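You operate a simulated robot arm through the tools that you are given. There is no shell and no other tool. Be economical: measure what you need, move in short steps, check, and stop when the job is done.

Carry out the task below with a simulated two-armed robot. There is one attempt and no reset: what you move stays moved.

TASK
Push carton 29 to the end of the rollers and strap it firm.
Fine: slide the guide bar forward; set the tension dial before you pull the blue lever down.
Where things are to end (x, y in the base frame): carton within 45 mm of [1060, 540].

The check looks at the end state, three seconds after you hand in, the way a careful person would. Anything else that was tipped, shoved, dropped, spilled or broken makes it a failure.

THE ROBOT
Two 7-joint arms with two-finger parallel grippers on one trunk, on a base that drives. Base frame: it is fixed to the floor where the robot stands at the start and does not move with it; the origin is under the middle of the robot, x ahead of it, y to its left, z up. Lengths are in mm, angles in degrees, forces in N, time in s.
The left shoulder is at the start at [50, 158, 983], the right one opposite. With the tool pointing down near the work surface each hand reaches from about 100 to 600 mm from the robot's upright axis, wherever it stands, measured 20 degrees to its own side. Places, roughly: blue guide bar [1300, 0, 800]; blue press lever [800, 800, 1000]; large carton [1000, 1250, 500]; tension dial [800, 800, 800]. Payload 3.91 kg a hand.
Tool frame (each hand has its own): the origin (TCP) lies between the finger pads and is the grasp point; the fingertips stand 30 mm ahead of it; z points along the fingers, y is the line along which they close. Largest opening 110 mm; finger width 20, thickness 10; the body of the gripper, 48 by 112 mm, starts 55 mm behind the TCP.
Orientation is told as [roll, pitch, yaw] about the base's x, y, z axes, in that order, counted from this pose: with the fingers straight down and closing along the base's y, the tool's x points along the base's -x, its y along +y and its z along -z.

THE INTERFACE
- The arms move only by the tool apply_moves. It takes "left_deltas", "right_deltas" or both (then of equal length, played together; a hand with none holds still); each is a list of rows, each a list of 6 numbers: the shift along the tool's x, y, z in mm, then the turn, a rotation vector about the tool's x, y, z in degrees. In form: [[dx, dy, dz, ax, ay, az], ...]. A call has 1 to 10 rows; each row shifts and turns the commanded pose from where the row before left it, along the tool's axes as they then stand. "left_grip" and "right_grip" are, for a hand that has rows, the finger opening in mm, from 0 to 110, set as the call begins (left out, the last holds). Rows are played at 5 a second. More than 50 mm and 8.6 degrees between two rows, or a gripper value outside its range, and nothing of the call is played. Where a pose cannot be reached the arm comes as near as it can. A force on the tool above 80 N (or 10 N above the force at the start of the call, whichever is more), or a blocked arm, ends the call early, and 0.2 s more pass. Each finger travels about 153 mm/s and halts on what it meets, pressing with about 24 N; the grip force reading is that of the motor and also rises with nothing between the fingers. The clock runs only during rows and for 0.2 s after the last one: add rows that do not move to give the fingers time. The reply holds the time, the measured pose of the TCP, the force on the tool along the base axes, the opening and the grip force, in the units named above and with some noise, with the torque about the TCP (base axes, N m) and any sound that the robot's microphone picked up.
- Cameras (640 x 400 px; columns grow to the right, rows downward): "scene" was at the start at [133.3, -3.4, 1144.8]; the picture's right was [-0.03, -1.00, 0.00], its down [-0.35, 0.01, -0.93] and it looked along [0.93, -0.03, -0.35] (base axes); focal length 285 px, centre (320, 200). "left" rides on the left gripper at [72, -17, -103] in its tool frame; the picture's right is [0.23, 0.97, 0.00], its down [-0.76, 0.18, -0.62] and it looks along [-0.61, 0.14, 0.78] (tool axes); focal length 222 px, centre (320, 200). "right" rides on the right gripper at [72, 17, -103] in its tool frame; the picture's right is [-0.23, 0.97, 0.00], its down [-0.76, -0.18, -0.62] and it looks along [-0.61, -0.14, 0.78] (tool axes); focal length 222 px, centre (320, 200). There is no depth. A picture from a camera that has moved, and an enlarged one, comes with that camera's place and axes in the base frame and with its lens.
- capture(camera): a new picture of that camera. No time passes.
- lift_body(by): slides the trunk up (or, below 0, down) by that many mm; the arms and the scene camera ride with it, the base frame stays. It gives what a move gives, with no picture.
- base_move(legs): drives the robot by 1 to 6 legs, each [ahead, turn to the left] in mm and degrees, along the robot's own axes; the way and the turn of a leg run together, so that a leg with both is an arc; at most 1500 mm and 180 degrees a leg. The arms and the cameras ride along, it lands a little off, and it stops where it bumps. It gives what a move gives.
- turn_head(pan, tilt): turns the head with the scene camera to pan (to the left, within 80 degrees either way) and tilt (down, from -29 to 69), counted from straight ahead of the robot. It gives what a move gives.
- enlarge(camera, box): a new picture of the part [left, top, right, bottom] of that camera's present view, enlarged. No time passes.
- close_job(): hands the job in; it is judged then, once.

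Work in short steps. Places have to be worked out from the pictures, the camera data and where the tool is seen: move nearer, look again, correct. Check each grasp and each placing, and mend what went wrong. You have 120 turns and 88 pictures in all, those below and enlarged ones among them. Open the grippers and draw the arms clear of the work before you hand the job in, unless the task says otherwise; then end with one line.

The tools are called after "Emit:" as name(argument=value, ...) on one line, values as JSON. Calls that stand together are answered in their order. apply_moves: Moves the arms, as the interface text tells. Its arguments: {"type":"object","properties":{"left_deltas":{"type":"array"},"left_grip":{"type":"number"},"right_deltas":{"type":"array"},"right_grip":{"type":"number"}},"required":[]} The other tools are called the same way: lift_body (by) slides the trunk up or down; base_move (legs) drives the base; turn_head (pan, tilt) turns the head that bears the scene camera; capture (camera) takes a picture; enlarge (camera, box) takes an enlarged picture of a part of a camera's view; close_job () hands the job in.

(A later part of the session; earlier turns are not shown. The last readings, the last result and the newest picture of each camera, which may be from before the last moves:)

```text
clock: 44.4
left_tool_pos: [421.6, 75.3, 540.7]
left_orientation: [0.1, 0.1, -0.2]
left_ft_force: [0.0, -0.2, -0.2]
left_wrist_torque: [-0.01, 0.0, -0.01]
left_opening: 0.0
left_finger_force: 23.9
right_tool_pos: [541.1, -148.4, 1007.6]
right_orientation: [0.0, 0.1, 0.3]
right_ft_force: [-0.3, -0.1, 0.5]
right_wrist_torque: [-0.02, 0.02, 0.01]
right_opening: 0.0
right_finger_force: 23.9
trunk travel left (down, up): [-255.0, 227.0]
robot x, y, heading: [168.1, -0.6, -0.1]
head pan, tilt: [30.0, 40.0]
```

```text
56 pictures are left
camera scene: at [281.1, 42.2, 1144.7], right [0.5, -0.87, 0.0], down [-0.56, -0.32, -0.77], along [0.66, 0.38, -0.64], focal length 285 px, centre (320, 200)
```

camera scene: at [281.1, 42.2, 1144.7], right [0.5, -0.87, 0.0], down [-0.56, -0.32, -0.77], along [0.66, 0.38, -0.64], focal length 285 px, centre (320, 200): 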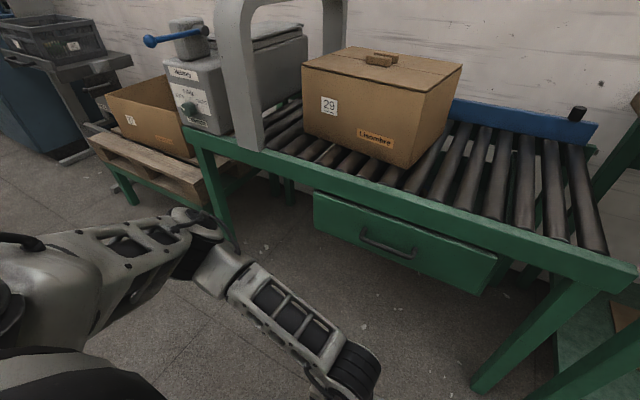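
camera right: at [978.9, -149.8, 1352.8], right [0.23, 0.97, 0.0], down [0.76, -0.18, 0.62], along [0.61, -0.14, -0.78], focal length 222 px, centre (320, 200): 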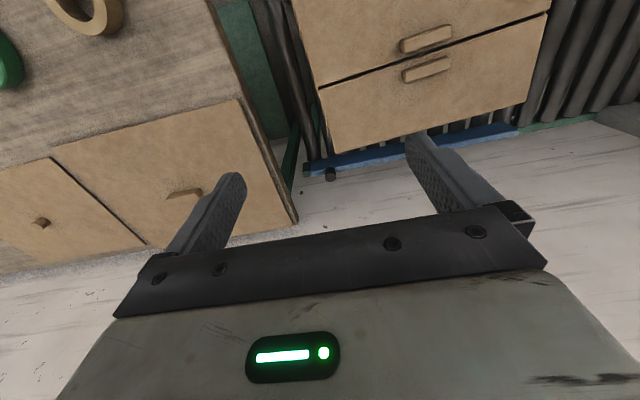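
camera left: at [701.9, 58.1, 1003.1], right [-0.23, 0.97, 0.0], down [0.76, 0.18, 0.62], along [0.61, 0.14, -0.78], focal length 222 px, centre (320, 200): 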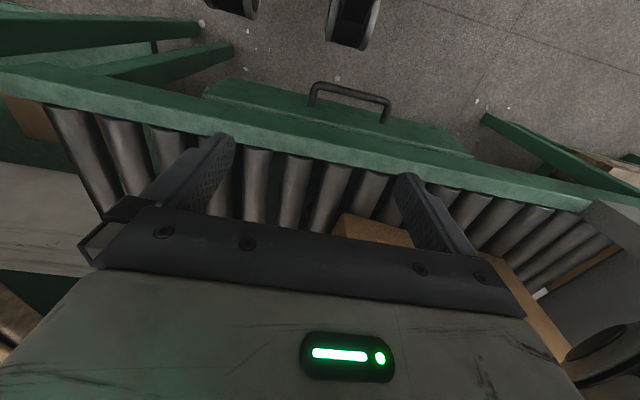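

Now a clear view. I enlarge the carton to measure its pose accurately.

Emit:
enlarge(camera="scene", box=[280, 30, 480, 180])

```text
2.67 times, centred on (380, 105) of scene
camera zoom: at [281.1, 42.2, 1144.7], right [0.5, -0.87, 0.0], down [-0.56, -0.32, -0.77], along [0.66, 0.38, -0.64], focal length 761 px, centre (160, 453)
```

zoom: 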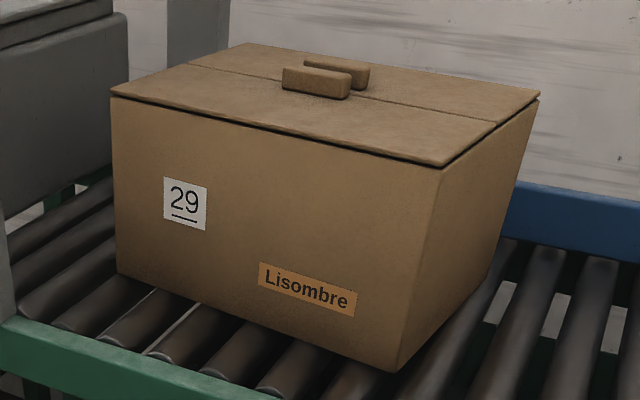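

The carton is at about (1048, 298) with yaw ≈ −7°, so the remaining push should be at a larger x (~1075). I shift the right hand outward, then reposition the robot to about (470, 330) heading +25°, keeping the left elbow away from the machine.

Emit:
apply_moves(right_deltas=[[0, -45, -10, 0, 0, 0], [0, -45, -10, 0, 0, 0], [0, -45, -10, 0, 0, 0], [0, 0, 0, 0, 0, 0]])

Emit:
base_move(legs=[[0, 90], [189, 0], [0, -65]])

Emit:
turn_head(pan=0, tilt=38)

Emit:
capture(camera="scene")

```text
clock: 45.4
left_tool_pos: [422.1, 76.3, 540.5]
left_orientation: [0.0, 0.1, 0.0]
left_ft_force: [-0.2, 0.2, 0.1]
left_wrist_torque: [0.02, -0.01, 0.0]
left_opening: 0.1
left_finger_force: 24.2
right_tool_pos: [540.5, -285.2, 1036.1]
right_orientation: [0.1, -0.1, 0.3]
right_ft_force: [-0.3, -0.2, 0.6]
right_wrist_torque: [0.0, -0.01, -0.01]
right_opening: 0.0
right_finger_force: 23.9
trunk travel left (down, up): [-255.0, 227.0]
robot x, y, heading: [167.9, 0.2, -0.1]
head pan, tilt: [30.0, 40.0]
```

```text
clock: 53.6
left_tool_pos: [372.9, 362.3, 538.9]
left_orientation: [0.0, 0.0, 24.1]
left_ft_force: [-0.3, 0.4, -0.2]
left_wrist_torque: [-0.01, 0.01, -0.01]
left_opening: 0.0
left_finger_force: 24.2
right_tool_pos: [626.6, 81.9, 1036.6]
right_orientation: [0.0, 0.0, 24.4]
right_ft_force: [-0.3, -0.7, 0.1]
right_wrist_torque: [0.03, 0.0, -0.01]
right_opening: 0.0
right_finger_force: 23.6
trunk travel left (down, up): [-255.0, 227.0]
robot x, y, heading: [172.9, 189.4, 24.3]
head pan, tilt: [30.0, 40.0]
```

```text
clock: 54.5
left_tool_pos: [372.0, 363.8, 540.3]
left_orientation: [-0.1, 0.1, 24.1]
left_ft_force: [-1.0, -0.4, 0.2]
left_wrist_torque: [-0.02, -0.02, -0.02]
left_opening: 0.1
left_finger_force: 23.5
right_tool_pos: [629.1, 83.2, 1035.3]
right_orientation: [0.0, 0.0, 24.4]
right_ft_force: [0.5, -0.1, -0.2]
right_wrist_torque: [-0.01, 0.0, -0.01]
right_opening: 0.1
right_finger_force: 24.2
trunk travel left (down, up): [-255.0, 227.0]
robot x, y, heading: [171.5, 190.3, 24.1]
head pan, tilt: [0.0, 38.0]
```

```text
54 pictures are left
camera scene: at [285.9, 240.6, 1147.7], right [0.41, -0.91, 0.0], down [-0.56, -0.25, -0.79], along [0.72, 0.32, -0.62], focal length 285 px, centre (320, 200)
```

scene: 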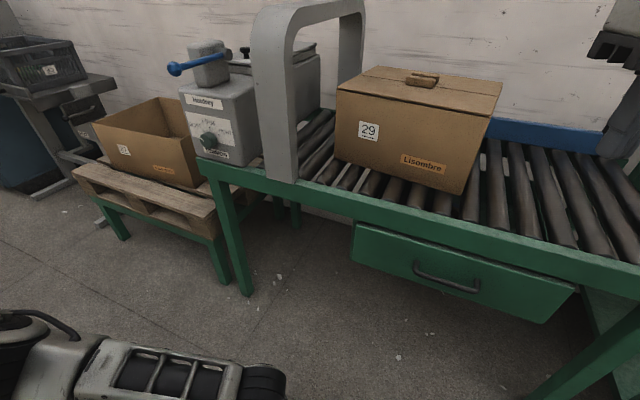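

Clear path ahead. I drive in 334 mm and check.

Emit:
base_move(legs=[[330, 0]])

Emit:
apply_moves(right_deltas=[[0, -40, 0, 0, 0, 8], [0, -45, 0, 0, 0, 8], [0, -45, 0, 0, 0, 8.3], [-15, -45, 0, 0, 0, 0], [-40, 0, 0, 0, 0, 0], [-40, 0, 0, 0, 0, 0]])

Emit:
capture(camera="scene")

```text
clock: 56.7
left_tool_pos: [672.7, 497.5, 539.6]
left_orientation: [0.0, 0.2, 24.3]
left_ft_force: [-0.1, -1.0, 0.5]
left_wrist_torque: [0.0, -0.06, 0.04]
left_opening: 0.0
left_finger_force: 23.8
right_tool_pos: [926.9, 216.4, 1036.3]
right_orientation: [0.1, 0.0, 24.6]
right_ft_force: [0.2, 1.7, 0.1]
right_wrist_torque: [-0.01, -0.04, 0.0]
right_opening: 0.1
right_finger_force: 23.9
trunk travel left (down, up): [-255.0, 227.0]
robot x, y, heading: [466.2, 324.0, 24.3]
head pan, tilt: [0.0, 38.0]
```

```text
clock: 58.1
left_tool_pos: [671.4, 499.1, 540.1]
left_orientation: [0.0, 0.1, 24.2]
left_ft_force: [-0.5, 0.0, -0.8]
left_wrist_torque: [0.01, 0.03, -0.02]
left_opening: 0.0
left_finger_force: 24.0
right_tool_pos: [1059.3, 48.5, 1036.7]
right_orientation: [0.1, 0.0, 0.4]
right_ft_force: [-0.3, 0.0, 0.4]
right_wrist_torque: [0.03, 0.01, 0.01]
right_opening: 0.0
right_finger_force: 24.1
trunk travel left (down, up): [-255.0, 227.0]
robot x, y, heading: [469.2, 322.3, 24.4]
head pan, tilt: [0.0, 38.0]
```

```text
53 pictures are left
camera scene: at [585.2, 375.2, 1147.6], right [0.41, -0.91, 0.0], down [-0.56, -0.25, -0.79], along [0.72, 0.32, -0.62], focal length 285 px, centre (320, 200)
```

scene: 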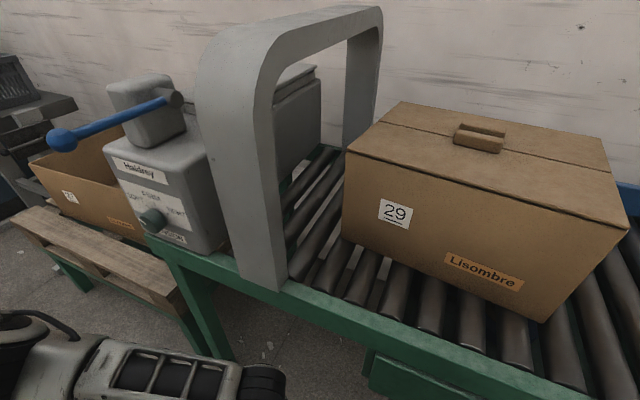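

Carton ≈ (1060, 307), yaw ≈ −7.5°, right face near y≈145 at x 1080. I bring the right hand down at (1082, 48) and push.

Emit:
apply_moves(right_deltas=[[-24, 0, 0, 0, 0, 0], [0, 0, 45, 0, 0, 0], [0, 0, 45, 0, 0, 0], [0, 0, 45, 0, 0, 0], [0, 25, 0, 0, 0, 0], [0, 20, 0, 0, 0, 0], [0, 15, 0, 0, 0, 0], [0, 15, 0, 0, 0, 0], [0, 15, 0, 0, 0, 0], [0, 15, 0, 0, 0, 0]])

Emit:
capture(camera="scene")

```text
clock: 60.3
left_tool_pos: [671.8, 497.8, 540.6]
left_orientation: [0.1, 0.2, 24.2]
left_ft_force: [-0.3, -0.3, 0.0]
left_wrist_torque: [0.0, 0.0, 0.02]
left_opening: 0.0
left_finger_force: 23.8
right_tool_pos: [1080.5, 154.8, 901.9]
right_orientation: [-0.1, 0.0, 0.3]
right_ft_force: [-0.6, -2.5, 1.0]
right_wrist_torque: [0.04, 0.02, -0.02]
right_opening: 0.1
right_finger_force: 23.8
trunk travel left (down, up): [-255.0, 227.0]
robot x, y, heading: [467.4, 322.6, 24.3]
head pan, tilt: [0.0, 38.0]
```

```text
52 pictures are left
camera scene: at [584.9, 374.9, 1147.7], right [0.41, -0.91, 0.0], down [-0.56, -0.25, -0.79], along [0.72, 0.32, -0.62], focal length 285 px, centre (320, 200)
```

scene: 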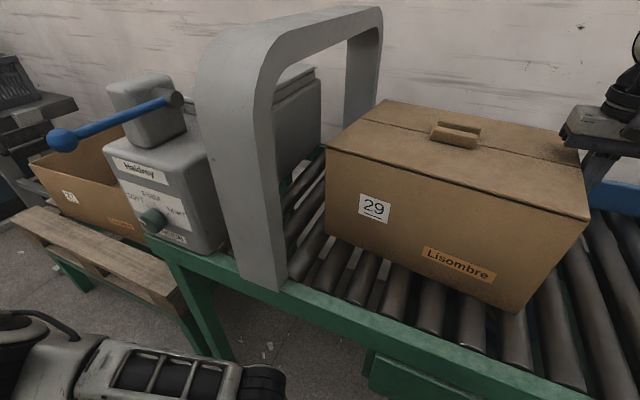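

It moves well and is straightening. I push another ~100 mm.

Emit:
apply_moves(right_deltas=[[0, 15, 0, 0, 0, 0], [0, 15, 0, 0, 0, 0], [0, 15, 0, 0, 0, 0], [0, 15, 0, 0, 0, 0], [0, 15, 0, 0, 0, 0], [0, 15, 0, 0, 0, 0], [0, 10, 0, 0, 0, 0]])

Emit:
capture(camera="scene")

```text
clock: 61.9
left_tool_pos: [671.9, 498.2, 540.0]
left_orientation: [0.1, 0.1, 24.2]
left_ft_force: [0.4, -0.7, -0.1]
left_wrist_torque: [0.0, 0.0, 0.03]
left_opening: 0.0
left_finger_force: 23.8
right_tool_pos: [1081.6, 254.1, 900.9]
right_orientation: [0.0, 0.1, 0.3]
right_ft_force: [0.5, -2.1, -0.5]
right_wrist_torque: [0.0, 0.01, 0.0]
right_opening: 0.0
right_finger_force: 23.8
trunk travel left (down, up): [-255.0, 227.0]
robot x, y, heading: [470.3, 323.4, 24.0]
head pan, tilt: [0.0, 38.0]
```

```text
51 pictures are left
camera scene: at [585.0, 374.9, 1147.7], right [0.41, -0.91, 0.0], down [-0.56, -0.25, -0.79], along [0.72, 0.32, -0.62], focal length 285 px, centre (320, 200)
```

scene: 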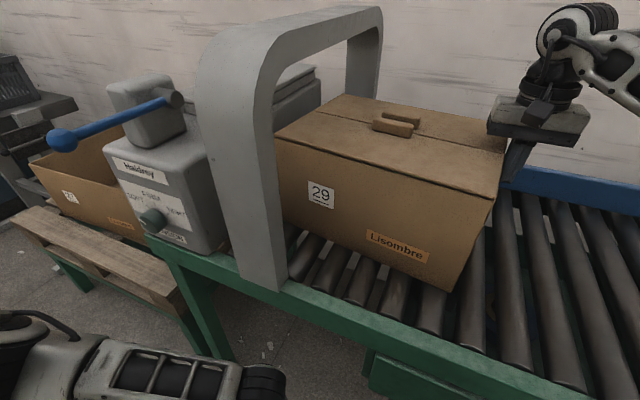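

Centre ≈ (1057, 440), yaw still ≈ −6°. I shift the contact 28 mm farther in x to turn it straight while pushing on.

Emit:
apply_moves(right_deltas=[[0, -15, 0, 0, 0, 0], [-30, 0, 0, 0, 0, 0], [0, 12, 0, 0, 0, 0], [0, 12, 0, 0, 0, 0], [0, 12, 0, 0, 0, 0], [0, 12, 0, 0, 0, 0], [0, 12, 0, 0, 0, 0], [0, 12, 0, 0, 0, 0]])

Emit:
capture(camera="scene")

```text
clock: 63.7
left_tool_pos: [670.6, 498.2, 538.9]
left_orientation: [0.0, 0.1, 24.1]
left_ft_force: [-0.4, -0.6, -0.5]
left_wrist_torque: [-0.01, 0.0, 0.03]
left_opening: 0.0
left_finger_force: 24.2
right_tool_pos: [1111.0, 311.8, 900.7]
right_orientation: [0.1, 0.0, 0.3]
right_ft_force: [-0.2, -1.4, 0.9]
right_wrist_torque: [-0.01, 0.0, 0.01]
right_opening: 0.1
right_finger_force: 23.9
trunk travel left (down, up): [-255.0, 227.0]
robot x, y, heading: [467.6, 322.1, 24.4]
head pan, tilt: [0.0, 38.0]
```

```text
50 pictures are left
camera scene: at [584.9, 375.0, 1147.7], right [0.41, -0.91, 0.0], down [-0.56, -0.25, -0.79], along [0.72, 0.32, -0.62], focal length 285 px, centre (320, 200)
```

scene: 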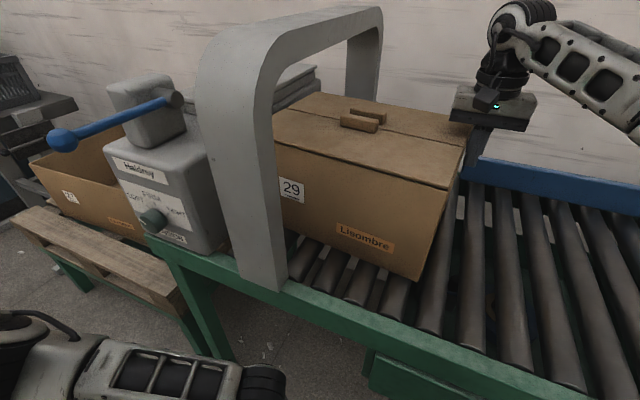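

Centre ≈ (1063, 500). I push the last stretch in smaller steps, watching for the stop.

Emit:
apply_moves(right_deltas=[[0, 8, 0, 0, 0, 0], [0, 8, 0, 0, 0, 0], [0, 8, 0, 0, 0, 0], [0, 6, 0, 0, 0, 0], [0, 5, 0, 0, 0, 0]])

Emit:
enlarge(camera="scene", box=[240, 70, 500, 300])

```text
clock: 64.9
left_tool_pos: [671.8, 496.2, 540.6]
left_orientation: [0.3, 0.1, 24.2]
left_ft_force: [0.6, -0.2, -0.3]
left_wrist_torque: [0.0, 0.01, 0.0]
left_opening: 0.2
left_finger_force: 24.4
right_tool_pos: [1115.8, 335.9, 903.3]
right_orientation: [-0.2, -0.4, -1.0]
right_ft_force: [15.8, -39.1, 7.8]
right_wrist_torque: [0.52, 0.04, -0.66]
right_opening: 0.1
right_finger_force: 24.3
trunk travel left (down, up): [-255.0, 227.0]
robot x, y, heading: [468.7, 322.5, 24.2]
head pan, tilt: [0.0, 38.0]
```

```text
1.74 times, centred on (370, 185) of scene
camera zoom: at [586.0, 371.0, 1147.9], right [0.41, -0.91, 0.0], down [-0.56, -0.25, -0.79], along [0.72, 0.32, -0.61], focal length 496 px, centre (233, 226)
```

zoom: 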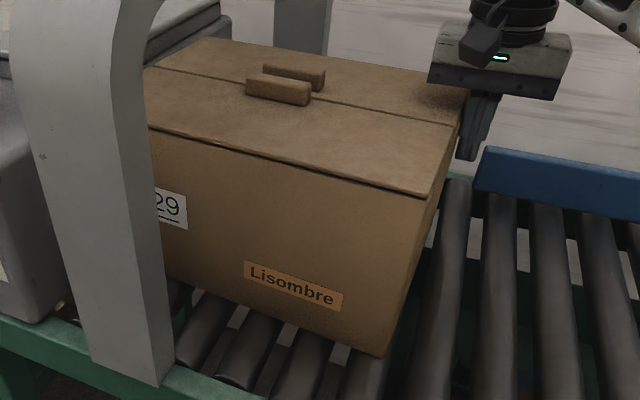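

It met the stop (39 N) with centre ≈ (1067, 524). I back off and give a light push nearer the rear edge to square it against the stop.

Emit:
apply_moves(right_deltas=[[0, -25, 0, 0, 0, 0], [-32, 0, 0, 0, 0, 0], [0, 8, 0, 0, 0, 0], [0, 6, 0, 0, 0, 0], [0, 5, 0, 0, 0, 0], [0, 4, 0, 0, 0, 0], [0, 4, 0, 0, 0, 0]])

Emit:
enlarge(camera="scene", box=[240, 70, 500, 300])

```text
clock: 66.5
left_tool_pos: [671.8, 497.3, 539.2]
left_orientation: [0.1, 0.1, 24.1]
left_ft_force: [-0.2, 1.3, 0.3]
left_wrist_torque: [0.0, 0.04, -0.01]
left_opening: 0.1
left_finger_force: 23.6
right_tool_pos: [1147.6, 340.2, 900.3]
right_orientation: [-0.3, -0.3, -0.6]
right_ft_force: [17.7, -32.0, 3.6]
right_wrist_torque: [0.44, 0.14, -0.55]
right_opening: 0.2
right_finger_force: 23.9
trunk travel left (down, up): [-255.0, 227.0]
robot x, y, heading: [471.7, 327.3, 24.0]
head pan, tilt: [0.0, 38.0]
```

```text
1.74 times, centred on (370, 185) of scene
camera zoom: at [586.3, 372.0, 1147.8], right [0.41, -0.91, 0.0], down [-0.56, -0.25, -0.79], along [0.72, 0.32, -0.62], focal length 496 px, centre (233, 226)
```

zoom: 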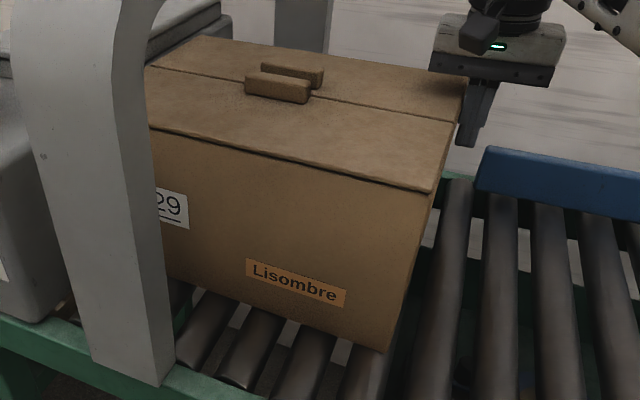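

Carton placed. I withdraw the right hand up and away, and use the low left camera to see the base's front for clearance under the table.

Emit:
apply_moves(right_deltas=[[0, -30, 0, 0, 0, 0], [0, -40, 0, 0, 0, 0], [0, -40, -20, 0, 0, 0], [0, -40, -30, 0, 0, 0], [40, 0, -30, 0, 0, 0], [45, 0, -20, 0, 0, 0], [45, 0, 0, 0, 0, 0], [45, 0, 0, 0, 0, 0]])

Emit:
capture(camera="left")

Emit:
capture(camera="scene")

```text
clock: 68.3
left_tool_pos: [670.8, 498.5, 539.8]
left_orientation: [-0.1, 0.1, 24.2]
left_ft_force: [-0.9, 0.8, 0.1]
left_wrist_torque: [-0.01, 0.0, -0.01]
left_opening: 0.1
left_finger_force: 23.9
right_tool_pos: [967.5, 196.2, 1000.4]
right_orientation: [0.1, -0.1, 0.2]
right_ft_force: [0.0, -0.8, -0.1]
right_wrist_torque: [-0.04, -0.05, -0.01]
right_opening: 0.1
right_finger_force: 24.3
trunk travel left (down, up): [-255.0, 227.0]
robot x, y, heading: [473.0, 325.1, 24.4]
head pan, tilt: [0.0, 38.0]
```

```text
47 pictures are left
camera left: at [612.2, 452.3, 642.8], right [-0.61, 0.8, 0.0], down [0.62, 0.47, 0.62], along [0.49, 0.38, -0.78], focal length 222 px, centre (320, 200)
```

left: 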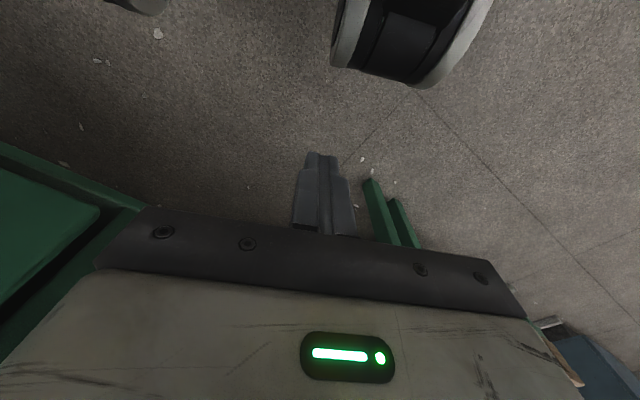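

```text
46 pictures are left
camera scene: at [585.0, 375.1, 1147.7], right [0.41, -0.91, 0.0], down [-0.56, -0.25, -0.79], along [0.72, 0.32, -0.62], focal length 285 px, centre (320, 200)
```

scene: 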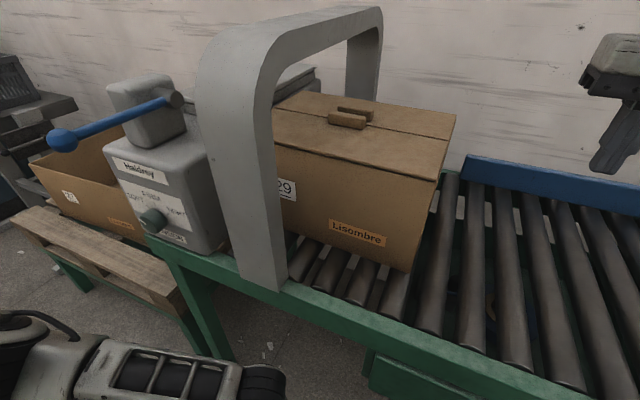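

The carton rests against its stop. Next the guide bar: back out, raise the left hand, and re-station at about y −60 heading 0, where the right hand can reach the peg.

Emit:
base_move(legs=[[-330, 0], [0, 65], [-250, 0], [0, -89.4]])

Emit:
apply_moves(right_deltas=[[0, 40, 0, 0, 0, -8], [0, 40, 0, 0, 0, -8], [0, 40, 0, 0, 0, -8], [0, 40, 0, 0, 0, 0], [0, 20, 0, 0, 0, 0], [0, 0, 0, 0, 0, 0], [0, 0, 0, 0, 0, 0], [0, 0, 0, 0, 0, 0], [0, 0, 0, 0, 0, 0], [0, 0, 0, 0, 0, 0]], right_grip=60, left_deltas=[[0, 0, -45, 0, 0, 0], [0, 0, -45, 0, 0, 0], [0, 0, -45, 0, 0, 0], [0, 0, -45, 0, 0, 0], [0, 0, -45, 0, 0, 0], [0, 0, -45, 0, 0, 0], [0, 0, -45, 0, 0, 0], [0, 0, -45, 0, 0, 0], [0, 0, -45, 0, 0, 0], [0, 0, 0, 0, 0, 0]])

```text
clock: 78.5
left_tool_pos: [420.8, 12.2, 540.0]
left_orientation: [0.2, 0.2, -1.0]
left_ft_force: [-0.2, 0.5, 0.2]
left_wrist_torque: [-0.03, -0.03, 0.01]
left_opening: 0.0
left_finger_force: 23.3
right_tool_pos: [563.3, -386.5, 1000.8]
right_orientation: [0.0, -0.1, -24.9]
right_ft_force: [0.2, 0.7, 0.4]
right_wrist_torque: [0.0, 0.01, -0.04]
right_opening: 0.0
right_finger_force: 24.4
trunk travel left (down, up): [-255.0, 227.0]
robot x, y, heading: [163.6, -61.1, -0.7]
head pan, tilt: [0.0, 38.0]
```

```text
clock: 80.8
left_tool_pos: [423.0, 10.4, 944.5]
left_orientation: [0.1, 0.0, -0.9]
left_ft_force: [0.4, -0.2, 0.2]
left_wrist_torque: [0.01, 0.0, 0.02]
left_opening: 0.3
left_finger_force: 24.0
right_tool_pos: [600.0, -212.1, 999.7]
right_orientation: [0.0, -0.1, -0.9]
right_ft_force: [0.7, -0.7, 0.3]
right_wrist_torque: [0.0, 0.01, 0.01]
right_opening: 60.3
right_finger_force: 0.1
trunk travel left (down, up): [-255.0, 227.0]
robot x, y, heading: [168.6, -61.8, -0.8]
head pan, tilt: [0.0, 38.0]
```

Both hands are set. I drive in 415 mm and look at the bar and peg.

Emit:
base_move(legs=[[415, 0.7]])

Emit:
turn_head(pan=-8, tilt=32)

Emit:
capture(camera="scene")

```text
clock: 83.3
left_tool_pos: [839.9, 11.6, 945.7]
left_orientation: [0.1, 0.1, -0.1]
left_ft_force: [0.2, -0.5, 0.6]
left_wrist_torque: [0.01, 0.01, 0.04]
left_opening: 0.0
left_finger_force: 23.9
right_tool_pos: [1019.8, -209.0, 1000.3]
right_orientation: [0.0, -0.1, -0.1]
right_ft_force: [0.7, 0.4, 0.9]
right_wrist_torque: [-0.02, 0.03, 0.0]
right_opening: 60.0
right_finger_force: 0.0
trunk travel left (down, up): [-255.0, 227.0]
robot x, y, heading: [581.7, -63.8, -0.2]
head pan, tilt: [0.0, 38.0]
```

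```text
clock: 84.0
left_tool_pos: [840.9, 10.8, 944.6]
left_orientation: [0.2, 0.1, -0.1]
left_ft_force: [0.6, 0.2, 0.1]
left_wrist_torque: [0.02, 0.05, 0.02]
left_opening: 0.1
left_finger_force: 23.9
right_tool_pos: [1020.4, -209.7, 999.8]
right_orientation: [0.0, -0.1, -0.1]
right_ft_force: [0.0, -0.9, -0.2]
right_wrist_torque: [-0.02, -0.02, -0.02]
right_opening: 59.7
right_finger_force: 0.0
trunk travel left (down, up): [-255.0, 227.0]
robot x, y, heading: [584.2, -61.9, -0.2]
head pan, tilt: [-8.0, 32.0]
```

```text
45 pictures are left
camera scene: at [711.9, -76.6, 1156.9], right [-0.14, -0.99, 0.0], down [-0.53, 0.07, -0.85], along [0.84, -0.12, -0.53], focal length 285 px, centre (320, 200)
```

scene: 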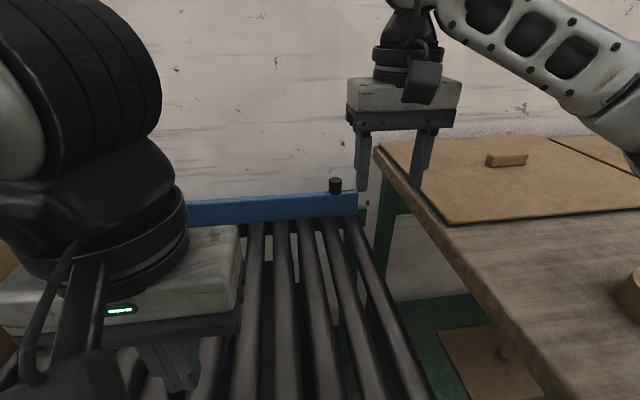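

Emit:
enlarge(camera="scene", box=[280, 160, 400, 235])

```text
5.33 times, centred on (340, 198) of scene
camera zoom: at [711.9, -76.6, 1156.9], right [-0.14, -0.99, 0.0], down [-0.53, 0.07, -0.85], along [0.84, -0.12, -0.53], focal length 1522 px, centre (213, 213)
```

zoom: 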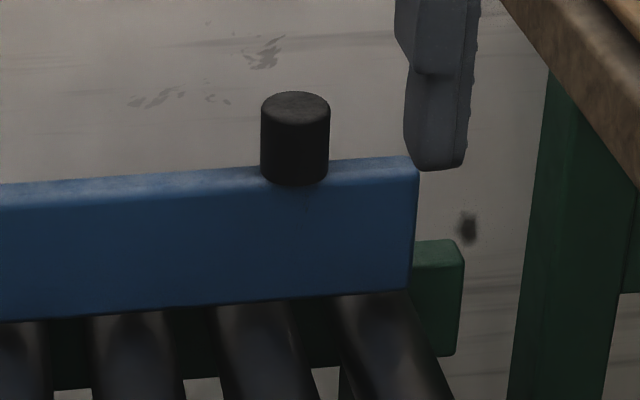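

Peg: top ≈ (1300, −197, 838), base z ≈ 805, Ø31. I tilt the right hand 45° forward so the fingers can straddle it from front-above.

Emit:
apply_moves(right_deltas=[[0, 2, 0, 0, -7.5, 0], [0, 2, 0, 0, -7.5, 0], [0, 2, 0, 0, -7.5, 0], [0, 2, 0, 0, -7.5, 0], [0, 2, 0, 0, -7.5, 0], [0, 2, 0, 0, -7.5, 0], [0, 0, 0, 0, 0, 0]])

```text
clock: 85.6
left_tool_pos: [841.2, 11.9, 943.2]
left_orientation: [0.0, 0.1, -0.2]
left_ft_force: [0.3, -0.8, 0.4]
left_wrist_torque: [0.03, 0.02, 0.0]
left_opening: 0.0
left_finger_force: 23.9
right_tool_pos: [1018.9, -196.7, 1000.7]
right_orientation: [0.0, -45.1, -0.1]
right_ft_force: [-0.3, 0.4, 0.5]
right_wrist_torque: [0.02, -0.03, -0.04]
right_opening: 59.8
right_finger_force: 0.1
trunk travel left (down, up): [-255.0, 227.0]
robot x, y, heading: [585.8, -65.8, -0.1]
head pan, tilt: [-8.0, 32.0]
```

Tilted fine. I move toward the peg, stopping about 70 mm short along the finger direction.

Emit:
apply_moves(right_deltas=[[-12.6, 0, 39.5, 0, 0, 0], [-12.6, 0, 39.5, 0, 0, 0], [-12.6, 0, 39.5, 0, 0, 0], [-12.6, 0, 39.5, 0, 0, 0], [-12.6, 0, 39.5, 0, 0, 0], [-12.6, 0, 39.5, 0, 0, 0], [0, 0, 0, 0, 0, 0]])

Emit:
capture(camera="scene")

```text
clock: 87.2
left_tool_pos: [841.0, 11.5, 944.8]
left_orientation: [0.1, 0.1, -0.1]
left_ft_force: [0.0, 1.0, -0.7]
left_wrist_torque: [0.02, 0.02, -0.03]
left_opening: 0.0
left_finger_force: 24.0
right_tool_pos: [1241.8, -198.7, 885.8]
right_orientation: [0.0, -45.1, 0.0]
right_ft_force: [0.7, 0.4, 0.1]
right_wrist_torque: [-0.01, -0.01, -0.04]
right_opening: 60.2
right_finger_force: 0.1
trunk travel left (down, up): [-255.0, 227.0]
robot x, y, heading: [586.1, -66.3, 0.1]
head pan, tilt: [-8.0, 32.0]
```

```text
43 pictures are left
camera scene: at [712.0, -76.7, 1156.9], right [-0.14, -0.99, 0.0], down [-0.52, 0.07, -0.85], along [0.84, -0.12, -0.53], focal length 285 px, centre (320, 200)
```

scene: 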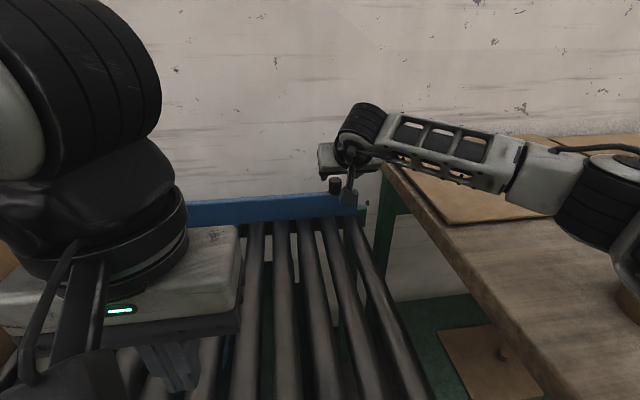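

The reach works. The right elbow is over the bench, so I check its clearance to the tape before going on.

Emit:
turn_head(pan=-35, tilt=35)

Emit:
capture(camera="scene")

Emit:
capture(camera="right")

```text
clock: 88.1
left_tool_pos: [840.2, 11.3, 943.8]
left_orientation: [0.1, 0.1, 0.0]
left_ft_force: [-0.2, 0.3, 0.4]
left_wrist_torque: [-0.03, -0.02, 0.01]
left_opening: 0.0
left_finger_force: 23.7
right_tool_pos: [1240.8, -197.7, 886.5]
right_orientation: [0.0, -45.1, 0.0]
right_ft_force: [-0.1, -0.2, 0.1]
right_wrist_torque: [0.03, 0.0, 0.03]
right_opening: 59.9
right_finger_force: 0.0
trunk travel left (down, up): [-255.0, 227.0]
robot x, y, heading: [584.5, -62.8, -0.2]
head pan, tilt: [-35.0, 35.0]
```

```text
42 pictures are left
camera scene: at [695.3, -114.7, 1152.3], right [-0.57, -0.82, 0.0], down [-0.47, 0.33, -0.82], along [0.67, -0.47, -0.57], focal length 285 px, centre (320, 200)
```

scene: 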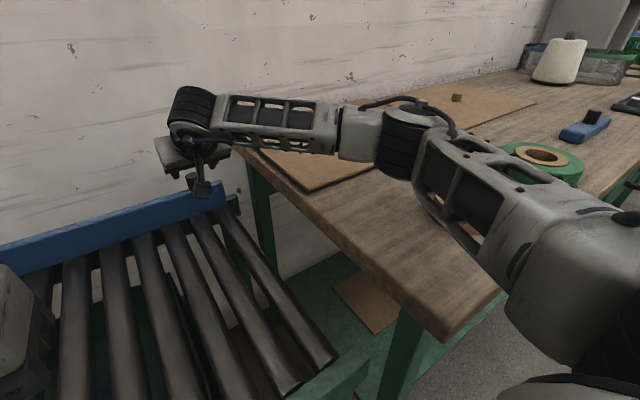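

```text
41 pictures are left
camera right: at [1116.9, -179.3, 908.8], right [0.16, 0.97, 0.16], down [0.1, -0.18, 0.98], along [0.98, -0.14, -0.12], focal length 222 px, centre (320, 200)
```

right: 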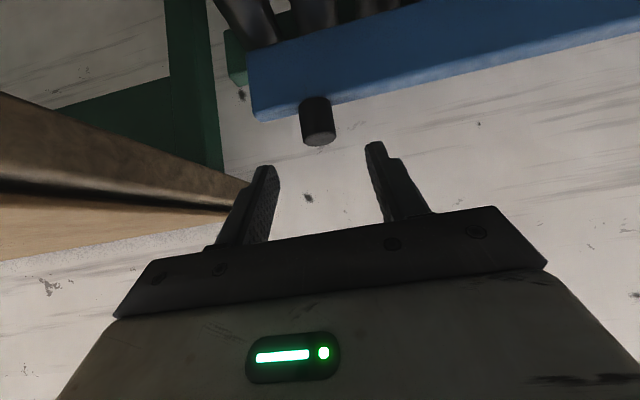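

Clearances are fine and the fingers line up with the peg. I advance 68 mm along the fingers and close on the peg.

Emit:
apply_moves(right_deltas=[[0, 0, 25, 0, 0, 0], [0, 0, 20, 0, 0, 0], [0, 0, 13, 0, 0, 0], [0, 0, 10, 0, 0, 0], [0, 0, 0, 0, 0, 0]])

Emit:
capture(camera="right")

```text
clock: 89.3
left_tool_pos: [841.8, 11.1, 943.6]
left_orientation: [0.1, 0.1, -0.2]
left_ft_force: [0.4, -1.0, -0.4]
left_wrist_torque: [0.01, 0.02, 0.0]
left_opening: 0.0
left_finger_force: 23.9
right_tool_pos: [1289.1, -196.4, 838.7]
right_orientation: [0.0, -45.1, 0.0]
right_ft_force: [-0.8, -0.4, 0.3]
right_wrist_torque: [0.01, 0.01, 0.02]
right_opening: 60.3
right_finger_force: 0.0
trunk travel left (down, up): [-255.0, 227.0]
robot x, y, heading: [582.3, -65.6, 0.0]
head pan, tilt: [-35.0, 35.0]
```

```text
40 pictures are left
camera right: at [1164.7, -179.2, 860.3], right [0.16, 0.97, 0.16], down [0.1, -0.18, 0.98], along [0.98, -0.14, -0.12], focal length 222 px, centre (320, 200)
```

right: 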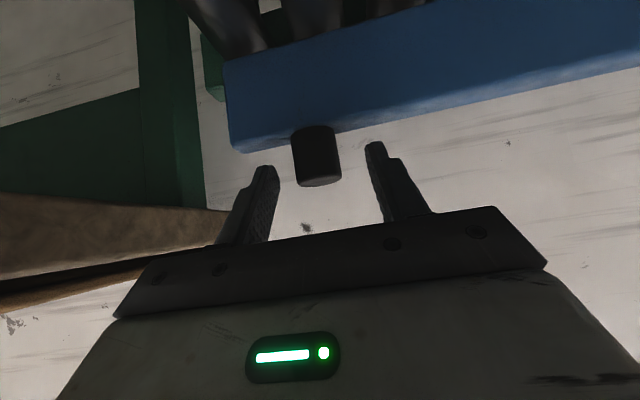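

The fingertips straddle the peg's upper part. I close the grip.

Emit:
apply_moves(right_deltas=[[0, 0, 0, 0, 0, 0], [0, 0, 0, 0, 0, 0], [0, 0, 0, 0, 0, 0]], right_grip=10)

Emit:
capture(camera="right")

```text
clock: 90.1
left_tool_pos: [841.3, 10.7, 944.6]
left_orientation: [0.1, 0.1, -0.1]
left_ft_force: [-0.1, -0.6, 0.4]
left_wrist_torque: [0.0, 0.01, 0.02]
left_opening: 0.0
left_finger_force: 24.0
right_tool_pos: [1288.6, -199.0, 837.9]
right_orientation: [-0.1, -45.0, -0.2]
right_ft_force: [0.0, -9.1, 0.2]
right_wrist_torque: [0.07, 0.08, -0.31]
right_opening: 31.4
right_finger_force: 44.9
trunk travel left (down, up): [-255.0, 227.0]
robot x, y, heading: [581.5, -67.7, 0.0]
head pan, tilt: [-35.0, 35.0]
```

```text
39 pictures are left
camera right: at [1164.9, -181.2, 860.2], right [0.17, 0.97, 0.16], down [0.1, -0.18, 0.98], along [0.98, -0.15, -0.12], focal length 222 px, centre (320, 200)
```

right: 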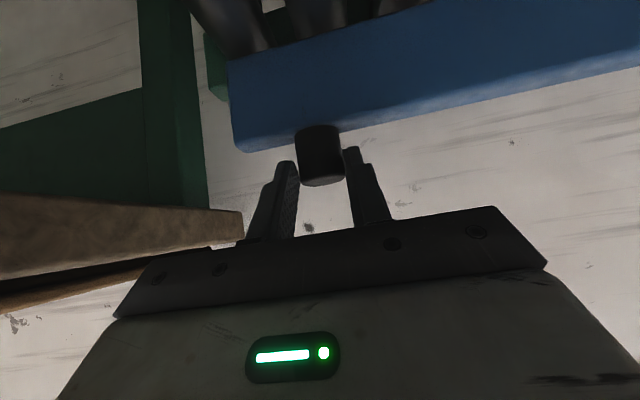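

Gripped (31 mm). The peg resisted sideways, so I test pulling toward the robot (−x) by 20 mm.

Emit:
apply_moves(right_deltas=[[3.5, 0, -3.5, 0, 0, 0], [3.5, 0, -3.5, 0, 0, 0], [3.5, 0, -3.5, 0, 0, 0], [3.5, 0, -3.5, 0, 0, 0]])

Emit:
capture(camera="right")

```text
clock: 91.1
left_tool_pos: [840.6, 10.8, 943.6]
left_orientation: [0.0, 0.1, 0.0]
left_ft_force: [0.3, 0.0, 0.9]
left_wrist_torque: [-0.04, 0.03, -0.02]
left_opening: 0.0
left_finger_force: 23.7
right_tool_pos: [1268.7, -199.8, 837.3]
right_orientation: [-0.1, -45.0, -0.1]
right_ft_force: [4.7, -13.5, -0.8]
right_wrist_torque: [0.06, -0.7, -0.29]
right_opening: 31.4
right_finger_force: 45.1
trunk travel left (down, up): [-255.0, 227.0]
robot x, y, heading: [581.7, -64.4, -0.0]
head pan, tilt: [-35.0, 35.0]
```

```text
38 pictures are left
camera right: at [1145.3, -181.3, 860.2], right [0.16, 0.97, 0.16], down [0.1, -0.18, 0.98], along [0.98, -0.15, -0.12], focal length 222 px, centre (320, 200)
```

right: 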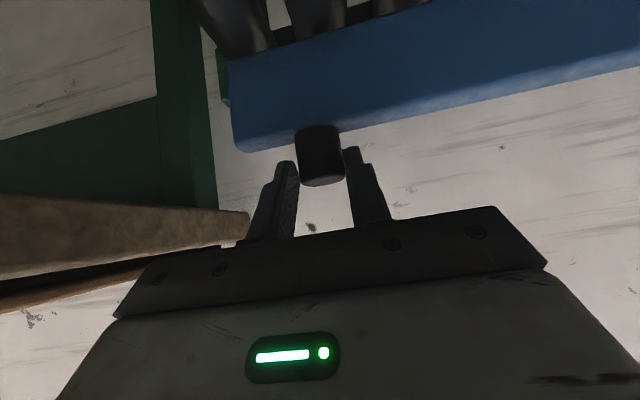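

The bar slides freely toward the robot — that is "forward". I keep pulling in small steps until it meets its end stop.

Emit:
apply_moves(right_deltas=[[7.07, 0, -7.07, 0, 0, 0], [7.07, 0, -7.07, 0, 0, 0], [7.07, 0, -7.07, 0, 0, 0], [7.07, 0, -7.07, 0, 0, 0], [7.07, 0, -7.07, 0, 0, 0], [7.07, 0, -7.07, 0, 0, 0]])

```text
clock: 92.5
left_tool_pos: [840.6, 10.2, 944.8]
left_orientation: [0.2, 0.2, 0.0]
left_ft_force: [0.0, 0.8, -0.5]
left_wrist_torque: [0.03, 0.01, 0.0]
left_opening: 0.1
left_finger_force: 23.7
right_tool_pos: [1209.7, -200.1, 837.3]
right_orientation: [0.0, -45.0, -0.3]
right_ft_force: [4.4, -16.6, 1.5]
right_wrist_torque: [-0.04, 0.31, -0.37]
right_opening: 31.3
right_finger_force: 45.0
trunk travel left (down, up): [-255.0, 227.0]
robot x, y, heading: [580.0, -67.0, -0.2]
head pan, tilt: [-35.0, 35.0]
```

Still sliding with ~4 N after 79 mm. I continue in smaller steps to find the stop.

Emit:
apply_moves(right_deltas=[[4, 0, -4, 0, 0, 0], [4, 0, -4, 0, 0, 0], [4, 0, -4, 0, 0, 0], [4, 0, -4, 0, 0, 0], [4, 0, -4, 0, 0, 0]])

Emit:
capture(camera="right")

```text
clock: 93.7
left_tool_pos: [841.1, 10.6, 944.7]
left_orientation: [0.0, 0.0, -0.1]
left_ft_force: [-1.4, 0.3, -0.3]
left_wrist_torque: [0.0, -0.03, -0.01]
left_opening: 0.0
left_finger_force: 24.3
right_tool_pos: [1179.8, -199.2, 837.7]
right_orientation: [0.0, -45.1, -0.2]
right_ft_force: [5.6, -14.5, 3.2]
right_wrist_torque: [-0.16, -0.06, -0.34]
right_opening: 28.4
right_finger_force: 18.4
trunk travel left (down, up): [-255.0, 227.0]
robot x, y, heading: [582.9, -62.9, -0.4]
head pan, tilt: [-35.0, 35.0]
```

```text
37 pictures are left
camera right: at [1056.4, -181.1, 859.9], right [0.17, 0.97, 0.16], down [0.1, -0.18, 0.98], along [0.98, -0.15, -0.12], focal length 222 px, centre (320, 200)
```

right: 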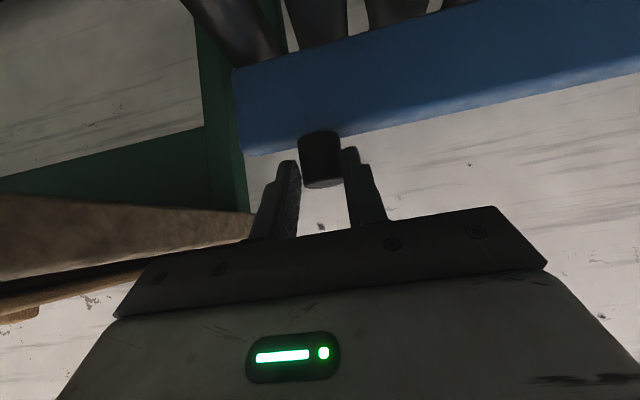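

The opening shrank to 28 mm — the fingers are slipping off the peg, meaning the bar has met its stop. I re-seat the grip and pull once more to confirm.

Emit:
apply_moves(right_deltas=[[0, 0, 0, 0, 0, 0], [0, 0, 0, 0, 0, 0], [-10, -2, 10, 0, 0, 0], [0, 0, 0, 0, 0, 0]], right_grip=55)

Emit:
apply_moves(right_deltas=[[0, 0, 0, 0, 0, 0], [0, 0, 0, 0, 0, 0], [2.5, 0, -2.5, 0, 0, 0], [2.5, 0, -2.5, 0, 0, 0]], right_grip=10)

Emit:
capture(camera="right")

```text
clock: 94.7
left_tool_pos: [841.0, 10.2, 944.1]
left_orientation: [0.1, 0.1, -0.1]
left_ft_force: [-0.4, 0.0, 0.4]
left_wrist_torque: [-0.04, 0.01, 0.02]
left_opening: 0.0
left_finger_force: 24.1
right_tool_pos: [1194.2, -198.6, 838.7]
right_orientation: [0.0, -45.0, -0.1]
right_ft_force: [-0.2, 0.5, -0.3]
right_wrist_torque: [0.0, 0.05, -0.01]
right_opening: 55.1
right_finger_force: 0.0
trunk travel left (down, up): [-255.0, 227.0]
robot x, y, heading: [582.4, -62.9, -0.1]
head pan, tilt: [-35.0, 35.0]
```

```text
clock: 95.7
left_tool_pos: [843.0, 10.9, 943.6]
left_orientation: [-0.1, 0.4, -0.1]
left_ft_force: [0.0, 0.3, 0.3]
left_wrist_torque: [0.02, 0.04, -0.03]
left_opening: 0.0
left_finger_force: 24.1
right_tool_pos: [1191.8, -199.1, 838.7]
right_orientation: [-0.1, -45.4, -0.1]
right_ft_force: [35.2, 2.6, -3.2]
right_wrist_torque: [0.23, -0.6, 0.03]
right_opening: 32.0
right_finger_force: 45.0
trunk travel left (down, up): [-255.0, 227.0]
robot x, y, heading: [582.1, -66.3, -0.2]
head pan, tilt: [-35.0, 35.0]
```

```text
36 pictures are left
camera right: at [1067.7, -181.7, 860.2], right [0.16, 0.97, 0.16], down [0.09, -0.18, 0.98], along [0.98, -0.14, -0.12], focal length 222 px, centre (320, 200)
```

right: 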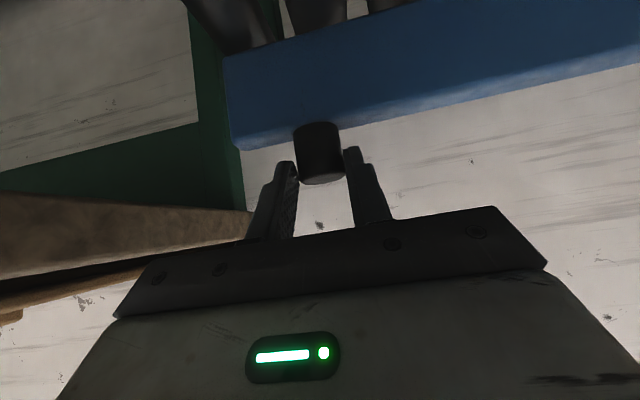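

35 N with no travel: the bar is at its stop. I release and withdraw straight back along the fingers.

Emit:
apply_moves(right_deltas=[[-2, 0, 2, 0, 0, 0], [0, 0, 0, 0, 0, 0], [0, 0, 0, 0, 0, 0], [0, 0, -25, 0, 0, 0], [0, 0, -40, 0, 0, 0], [0, 0, -45, 0, 0, 0], [0, 0, -45, 0, 0, 0], [0, 0, -45, 0, 0, 0]], right_grip=70)

Emit:
turn_head(pan=10, tilt=30)

Emit:
capture(camera="scene")

```text
clock: 97.5
left_tool_pos: [839.9, 12.0, 944.2]
left_orientation: [0.1, 0.1, -0.1]
left_ft_force: [0.3, 0.9, 0.1]
left_wrist_torque: [-0.02, 0.0, 0.01]
left_opening: 0.0
left_finger_force: 23.7
right_tool_pos: [1048.5, -200.4, 980.6]
right_orientation: [-0.1, -45.0, -0.1]
right_ft_force: [0.5, -0.5, -0.1]
right_wrist_torque: [-0.03, 0.01, -0.02]
right_opening: 70.0
right_finger_force: 0.0
trunk travel left (down, up): [-255.0, 227.0]
robot x, y, heading: [581.0, -61.2, -0.1]
head pan, tilt: [-35.0, 35.0]
```

```text
clock: 98.7
left_tool_pos: [839.3, 10.9, 944.7]
left_orientation: [0.1, 0.2, -0.1]
left_ft_force: [0.2, -0.4, -0.9]
left_wrist_torque: [0.02, 0.0, 0.04]
left_opening: 0.0
left_finger_force: 24.2
right_tool_pos: [1049.3, -198.7, 980.1]
right_orientation: [0.1, -45.0, 0.0]
right_ft_force: [0.3, -1.3, 0.3]
right_wrist_torque: [-0.02, -0.02, -0.02]
right_opening: 69.9
right_finger_force: 0.0
trunk travel left (down, up): [-255.0, 227.0]
robot x, y, heading: [582.4, -63.6, -0.2]
head pan, tilt: [10.0, 30.0]
```

```text
35 pictures are left
camera scene: at [712.3, -48.6, 1160.0], right [0.17, -0.99, 0.0], down [-0.49, -0.09, -0.87], along [0.85, 0.15, -0.5], focal length 285 px, centre (320, 200)
```

scene: 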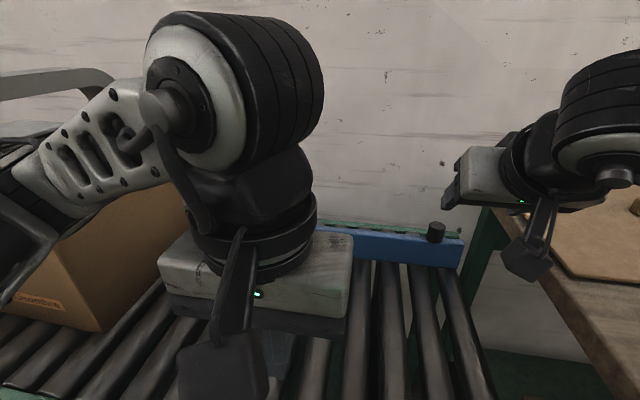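

The guide bar now stands forward at its stop. I back out and drive around to the machine, stopping at about (240, 620) facing it.

Emit:
base_move(legs=[[-415, 0], [0, 90], [680, 0], [0, -90], [40, 0]])

Emit:
turn_head(pan=18, tilt=20)

Emit:
capture(camera="scene")

```text
clock: 112.7
left_tool_pos: [456.2, 680.3, 943.7]
left_orientation: [0.1, 0.0, 0.2]
left_ft_force: [-0.4, 0.4, 0.0]
left_wrist_torque: [-0.03, -0.04, -0.01]
left_opening: 0.0
left_finger_force: 23.9
right_tool_pos: [667.1, 471.5, 980.2]
right_orientation: [0.0, -44.9, 0.2]
right_ft_force: [0.8, -0.2, -0.2]
right_wrist_torque: [0.01, 0.04, 0.01]
right_opening: 70.1
right_finger_force: 0.1
trunk travel left (down, up): [-255.0, 227.0]
robot x, y, heading: [200.0, 602.7, 0.2]
head pan, tilt: [10.0, 30.0]
```

```text
clock: 113.4
left_tool_pos: [456.6, 679.5, 943.7]
left_orientation: [0.1, 0.1, 0.2]
left_ft_force: [0.3, -0.2, -1.2]
left_wrist_torque: [0.01, 0.05, 0.02]
left_opening: 0.0
left_finger_force: 23.9
right_tool_pos: [666.0, 471.8, 979.4]
right_orientation: [0.0, -45.1, 0.3]
right_ft_force: [-0.3, 0.3, 0.3]
right_wrist_torque: [0.01, 0.0, -0.01]
right_opening: 69.8
right_finger_force: 0.2
trunk travel left (down, up): [-255.0, 227.0]
robot x, y, heading: [200.2, 604.0, 0.3]
head pan, tilt: [18.0, 20.0]
```

```text
34 pictures are left
camera scene: at [328.5, 633.2, 1176.1], right [0.31, -0.95, 0.0], down [-0.33, -0.11, -0.94], along [0.89, 0.29, -0.34], focal length 285 px, centre (320, 200)
```

scene: 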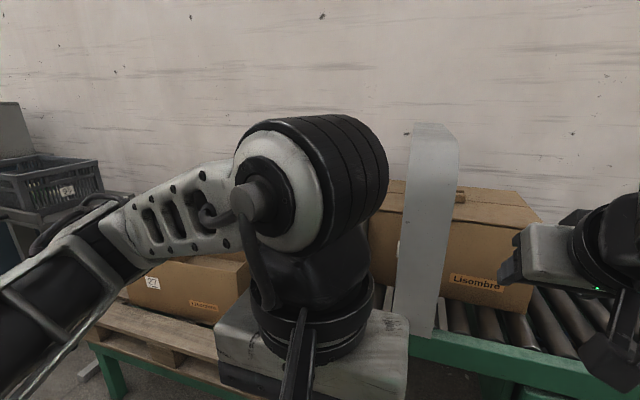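

The left arm hides the machine. I lower the left hand while pitching its fingers forward, ready for the dial.

Emit:
apply_moves(left_deltas=[[-14, 0, 15, 0, -8.5, 0], [-11.6, 2, 16.9, 0, -8.5, 0], [-9, 2, 18.4, 0, -8.5, 0], [-6.2, 2, 19.6, 0, -8.5, 0], [-3.2, 2, 20.3, 0, -8.5, 0], [-0.2, 2, 20.5, 0, -8.5, 0], [2.9, 2, 20.3, 0, -8.5, 0], [5.8, 2, 19.7, 0, -8.5, 0], [8.7, 2, 18.6, 0, -8.5, 0], [11.3, 2, 17.1, 0, -8.5, 0]], left_grip=90)

Emit:
capture(camera="scene")

```text
clock: 115.6
left_tool_pos: [604.7, 671.1, 806.8]
left_orientation: [0.7, -84.9, -0.4]
left_ft_force: [-0.2, 0.0, 1.1]
left_wrist_torque: [-0.01, 0.01, 0.0]
left_opening: 90.0
left_finger_force: 0.0
left hand out of reach, approached as far as the arm can: row 4, 5, 10
right_tool_pos: [667.1, 472.2, 981.0]
right_orientation: [0.0, -45.0, 0.3]
right_ft_force: [-0.5, 0.2, 0.0]
right_wrist_torque: [-0.01, -0.01, 0.01]
right_opening: 70.0
right_finger_force: 0.1
trunk travel left (down, up): [-255.0, 227.0]
robot x, y, heading: [198.8, 605.6, 0.5]
head pan, tilt: [18.0, 20.0]
```

```text
33 pictures are left
camera scene: at [328.5, 633.1, 1176.2], right [0.31, -0.95, 0.0], down [-0.32, -0.11, -0.94], along [0.89, 0.29, -0.34], focal length 285 px, centre (320, 200)
```

scene: 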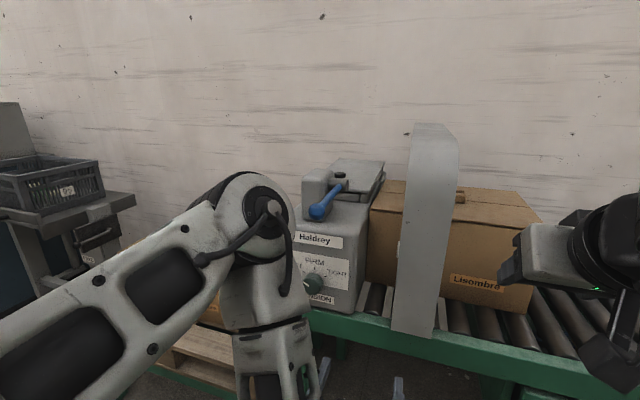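

Emit:
enlarge(camera="scene", box=[270, 150, 420, 330])

Emit:
capture(camera="left")

```text
2.22 times, centred on (345, 240) of scene
camera zoom: at [328.5, 633.1, 1176.2], right [0.31, -0.95, 0.0], down [-0.32, -0.11, -0.94], along [0.89, 0.29, -0.34], focal length 634 px, centre (264, 111)
```

zoom: 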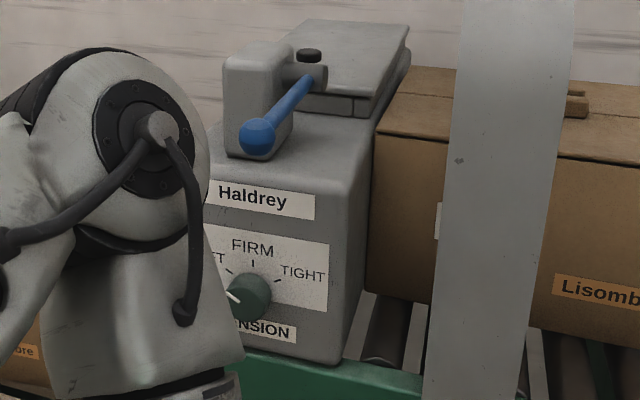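

```text
31 pictures are left
camera left: at [494.5, 652.7, 744.2], right [-0.03, 0.97, -0.23], down [-0.55, 0.17, 0.81], along [0.83, 0.15, 0.54], focal length 222 px, centre (320, 200)
```

left: 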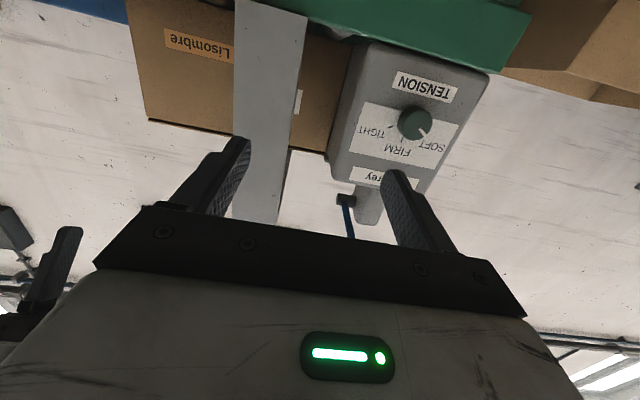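

The left camera sees the dial well; I put it near (822, 811, 796). I enlarge to read the pointer against the ticks.

Emit:
enlarge(camera="left", box=[350, 60, 480, 190])

```text
3.08 times, centred on (415, 125) of left
camera zoom: at [494.5, 652.7, 744.2], right [-0.03, 0.97, -0.23], down [-0.55, 0.17, 0.81], along [0.83, 0.15, 0.54], focal length 684 px, centre (28, 431)
```

zoom: 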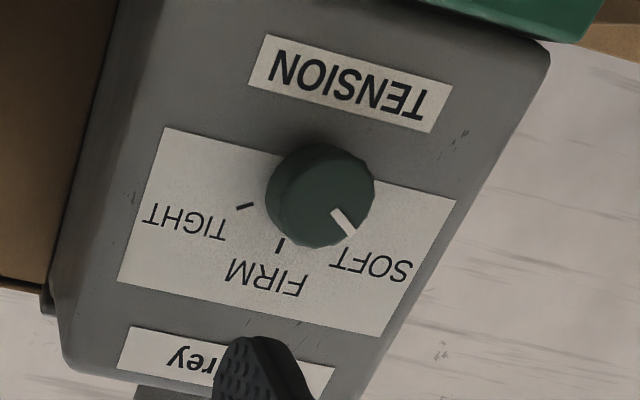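

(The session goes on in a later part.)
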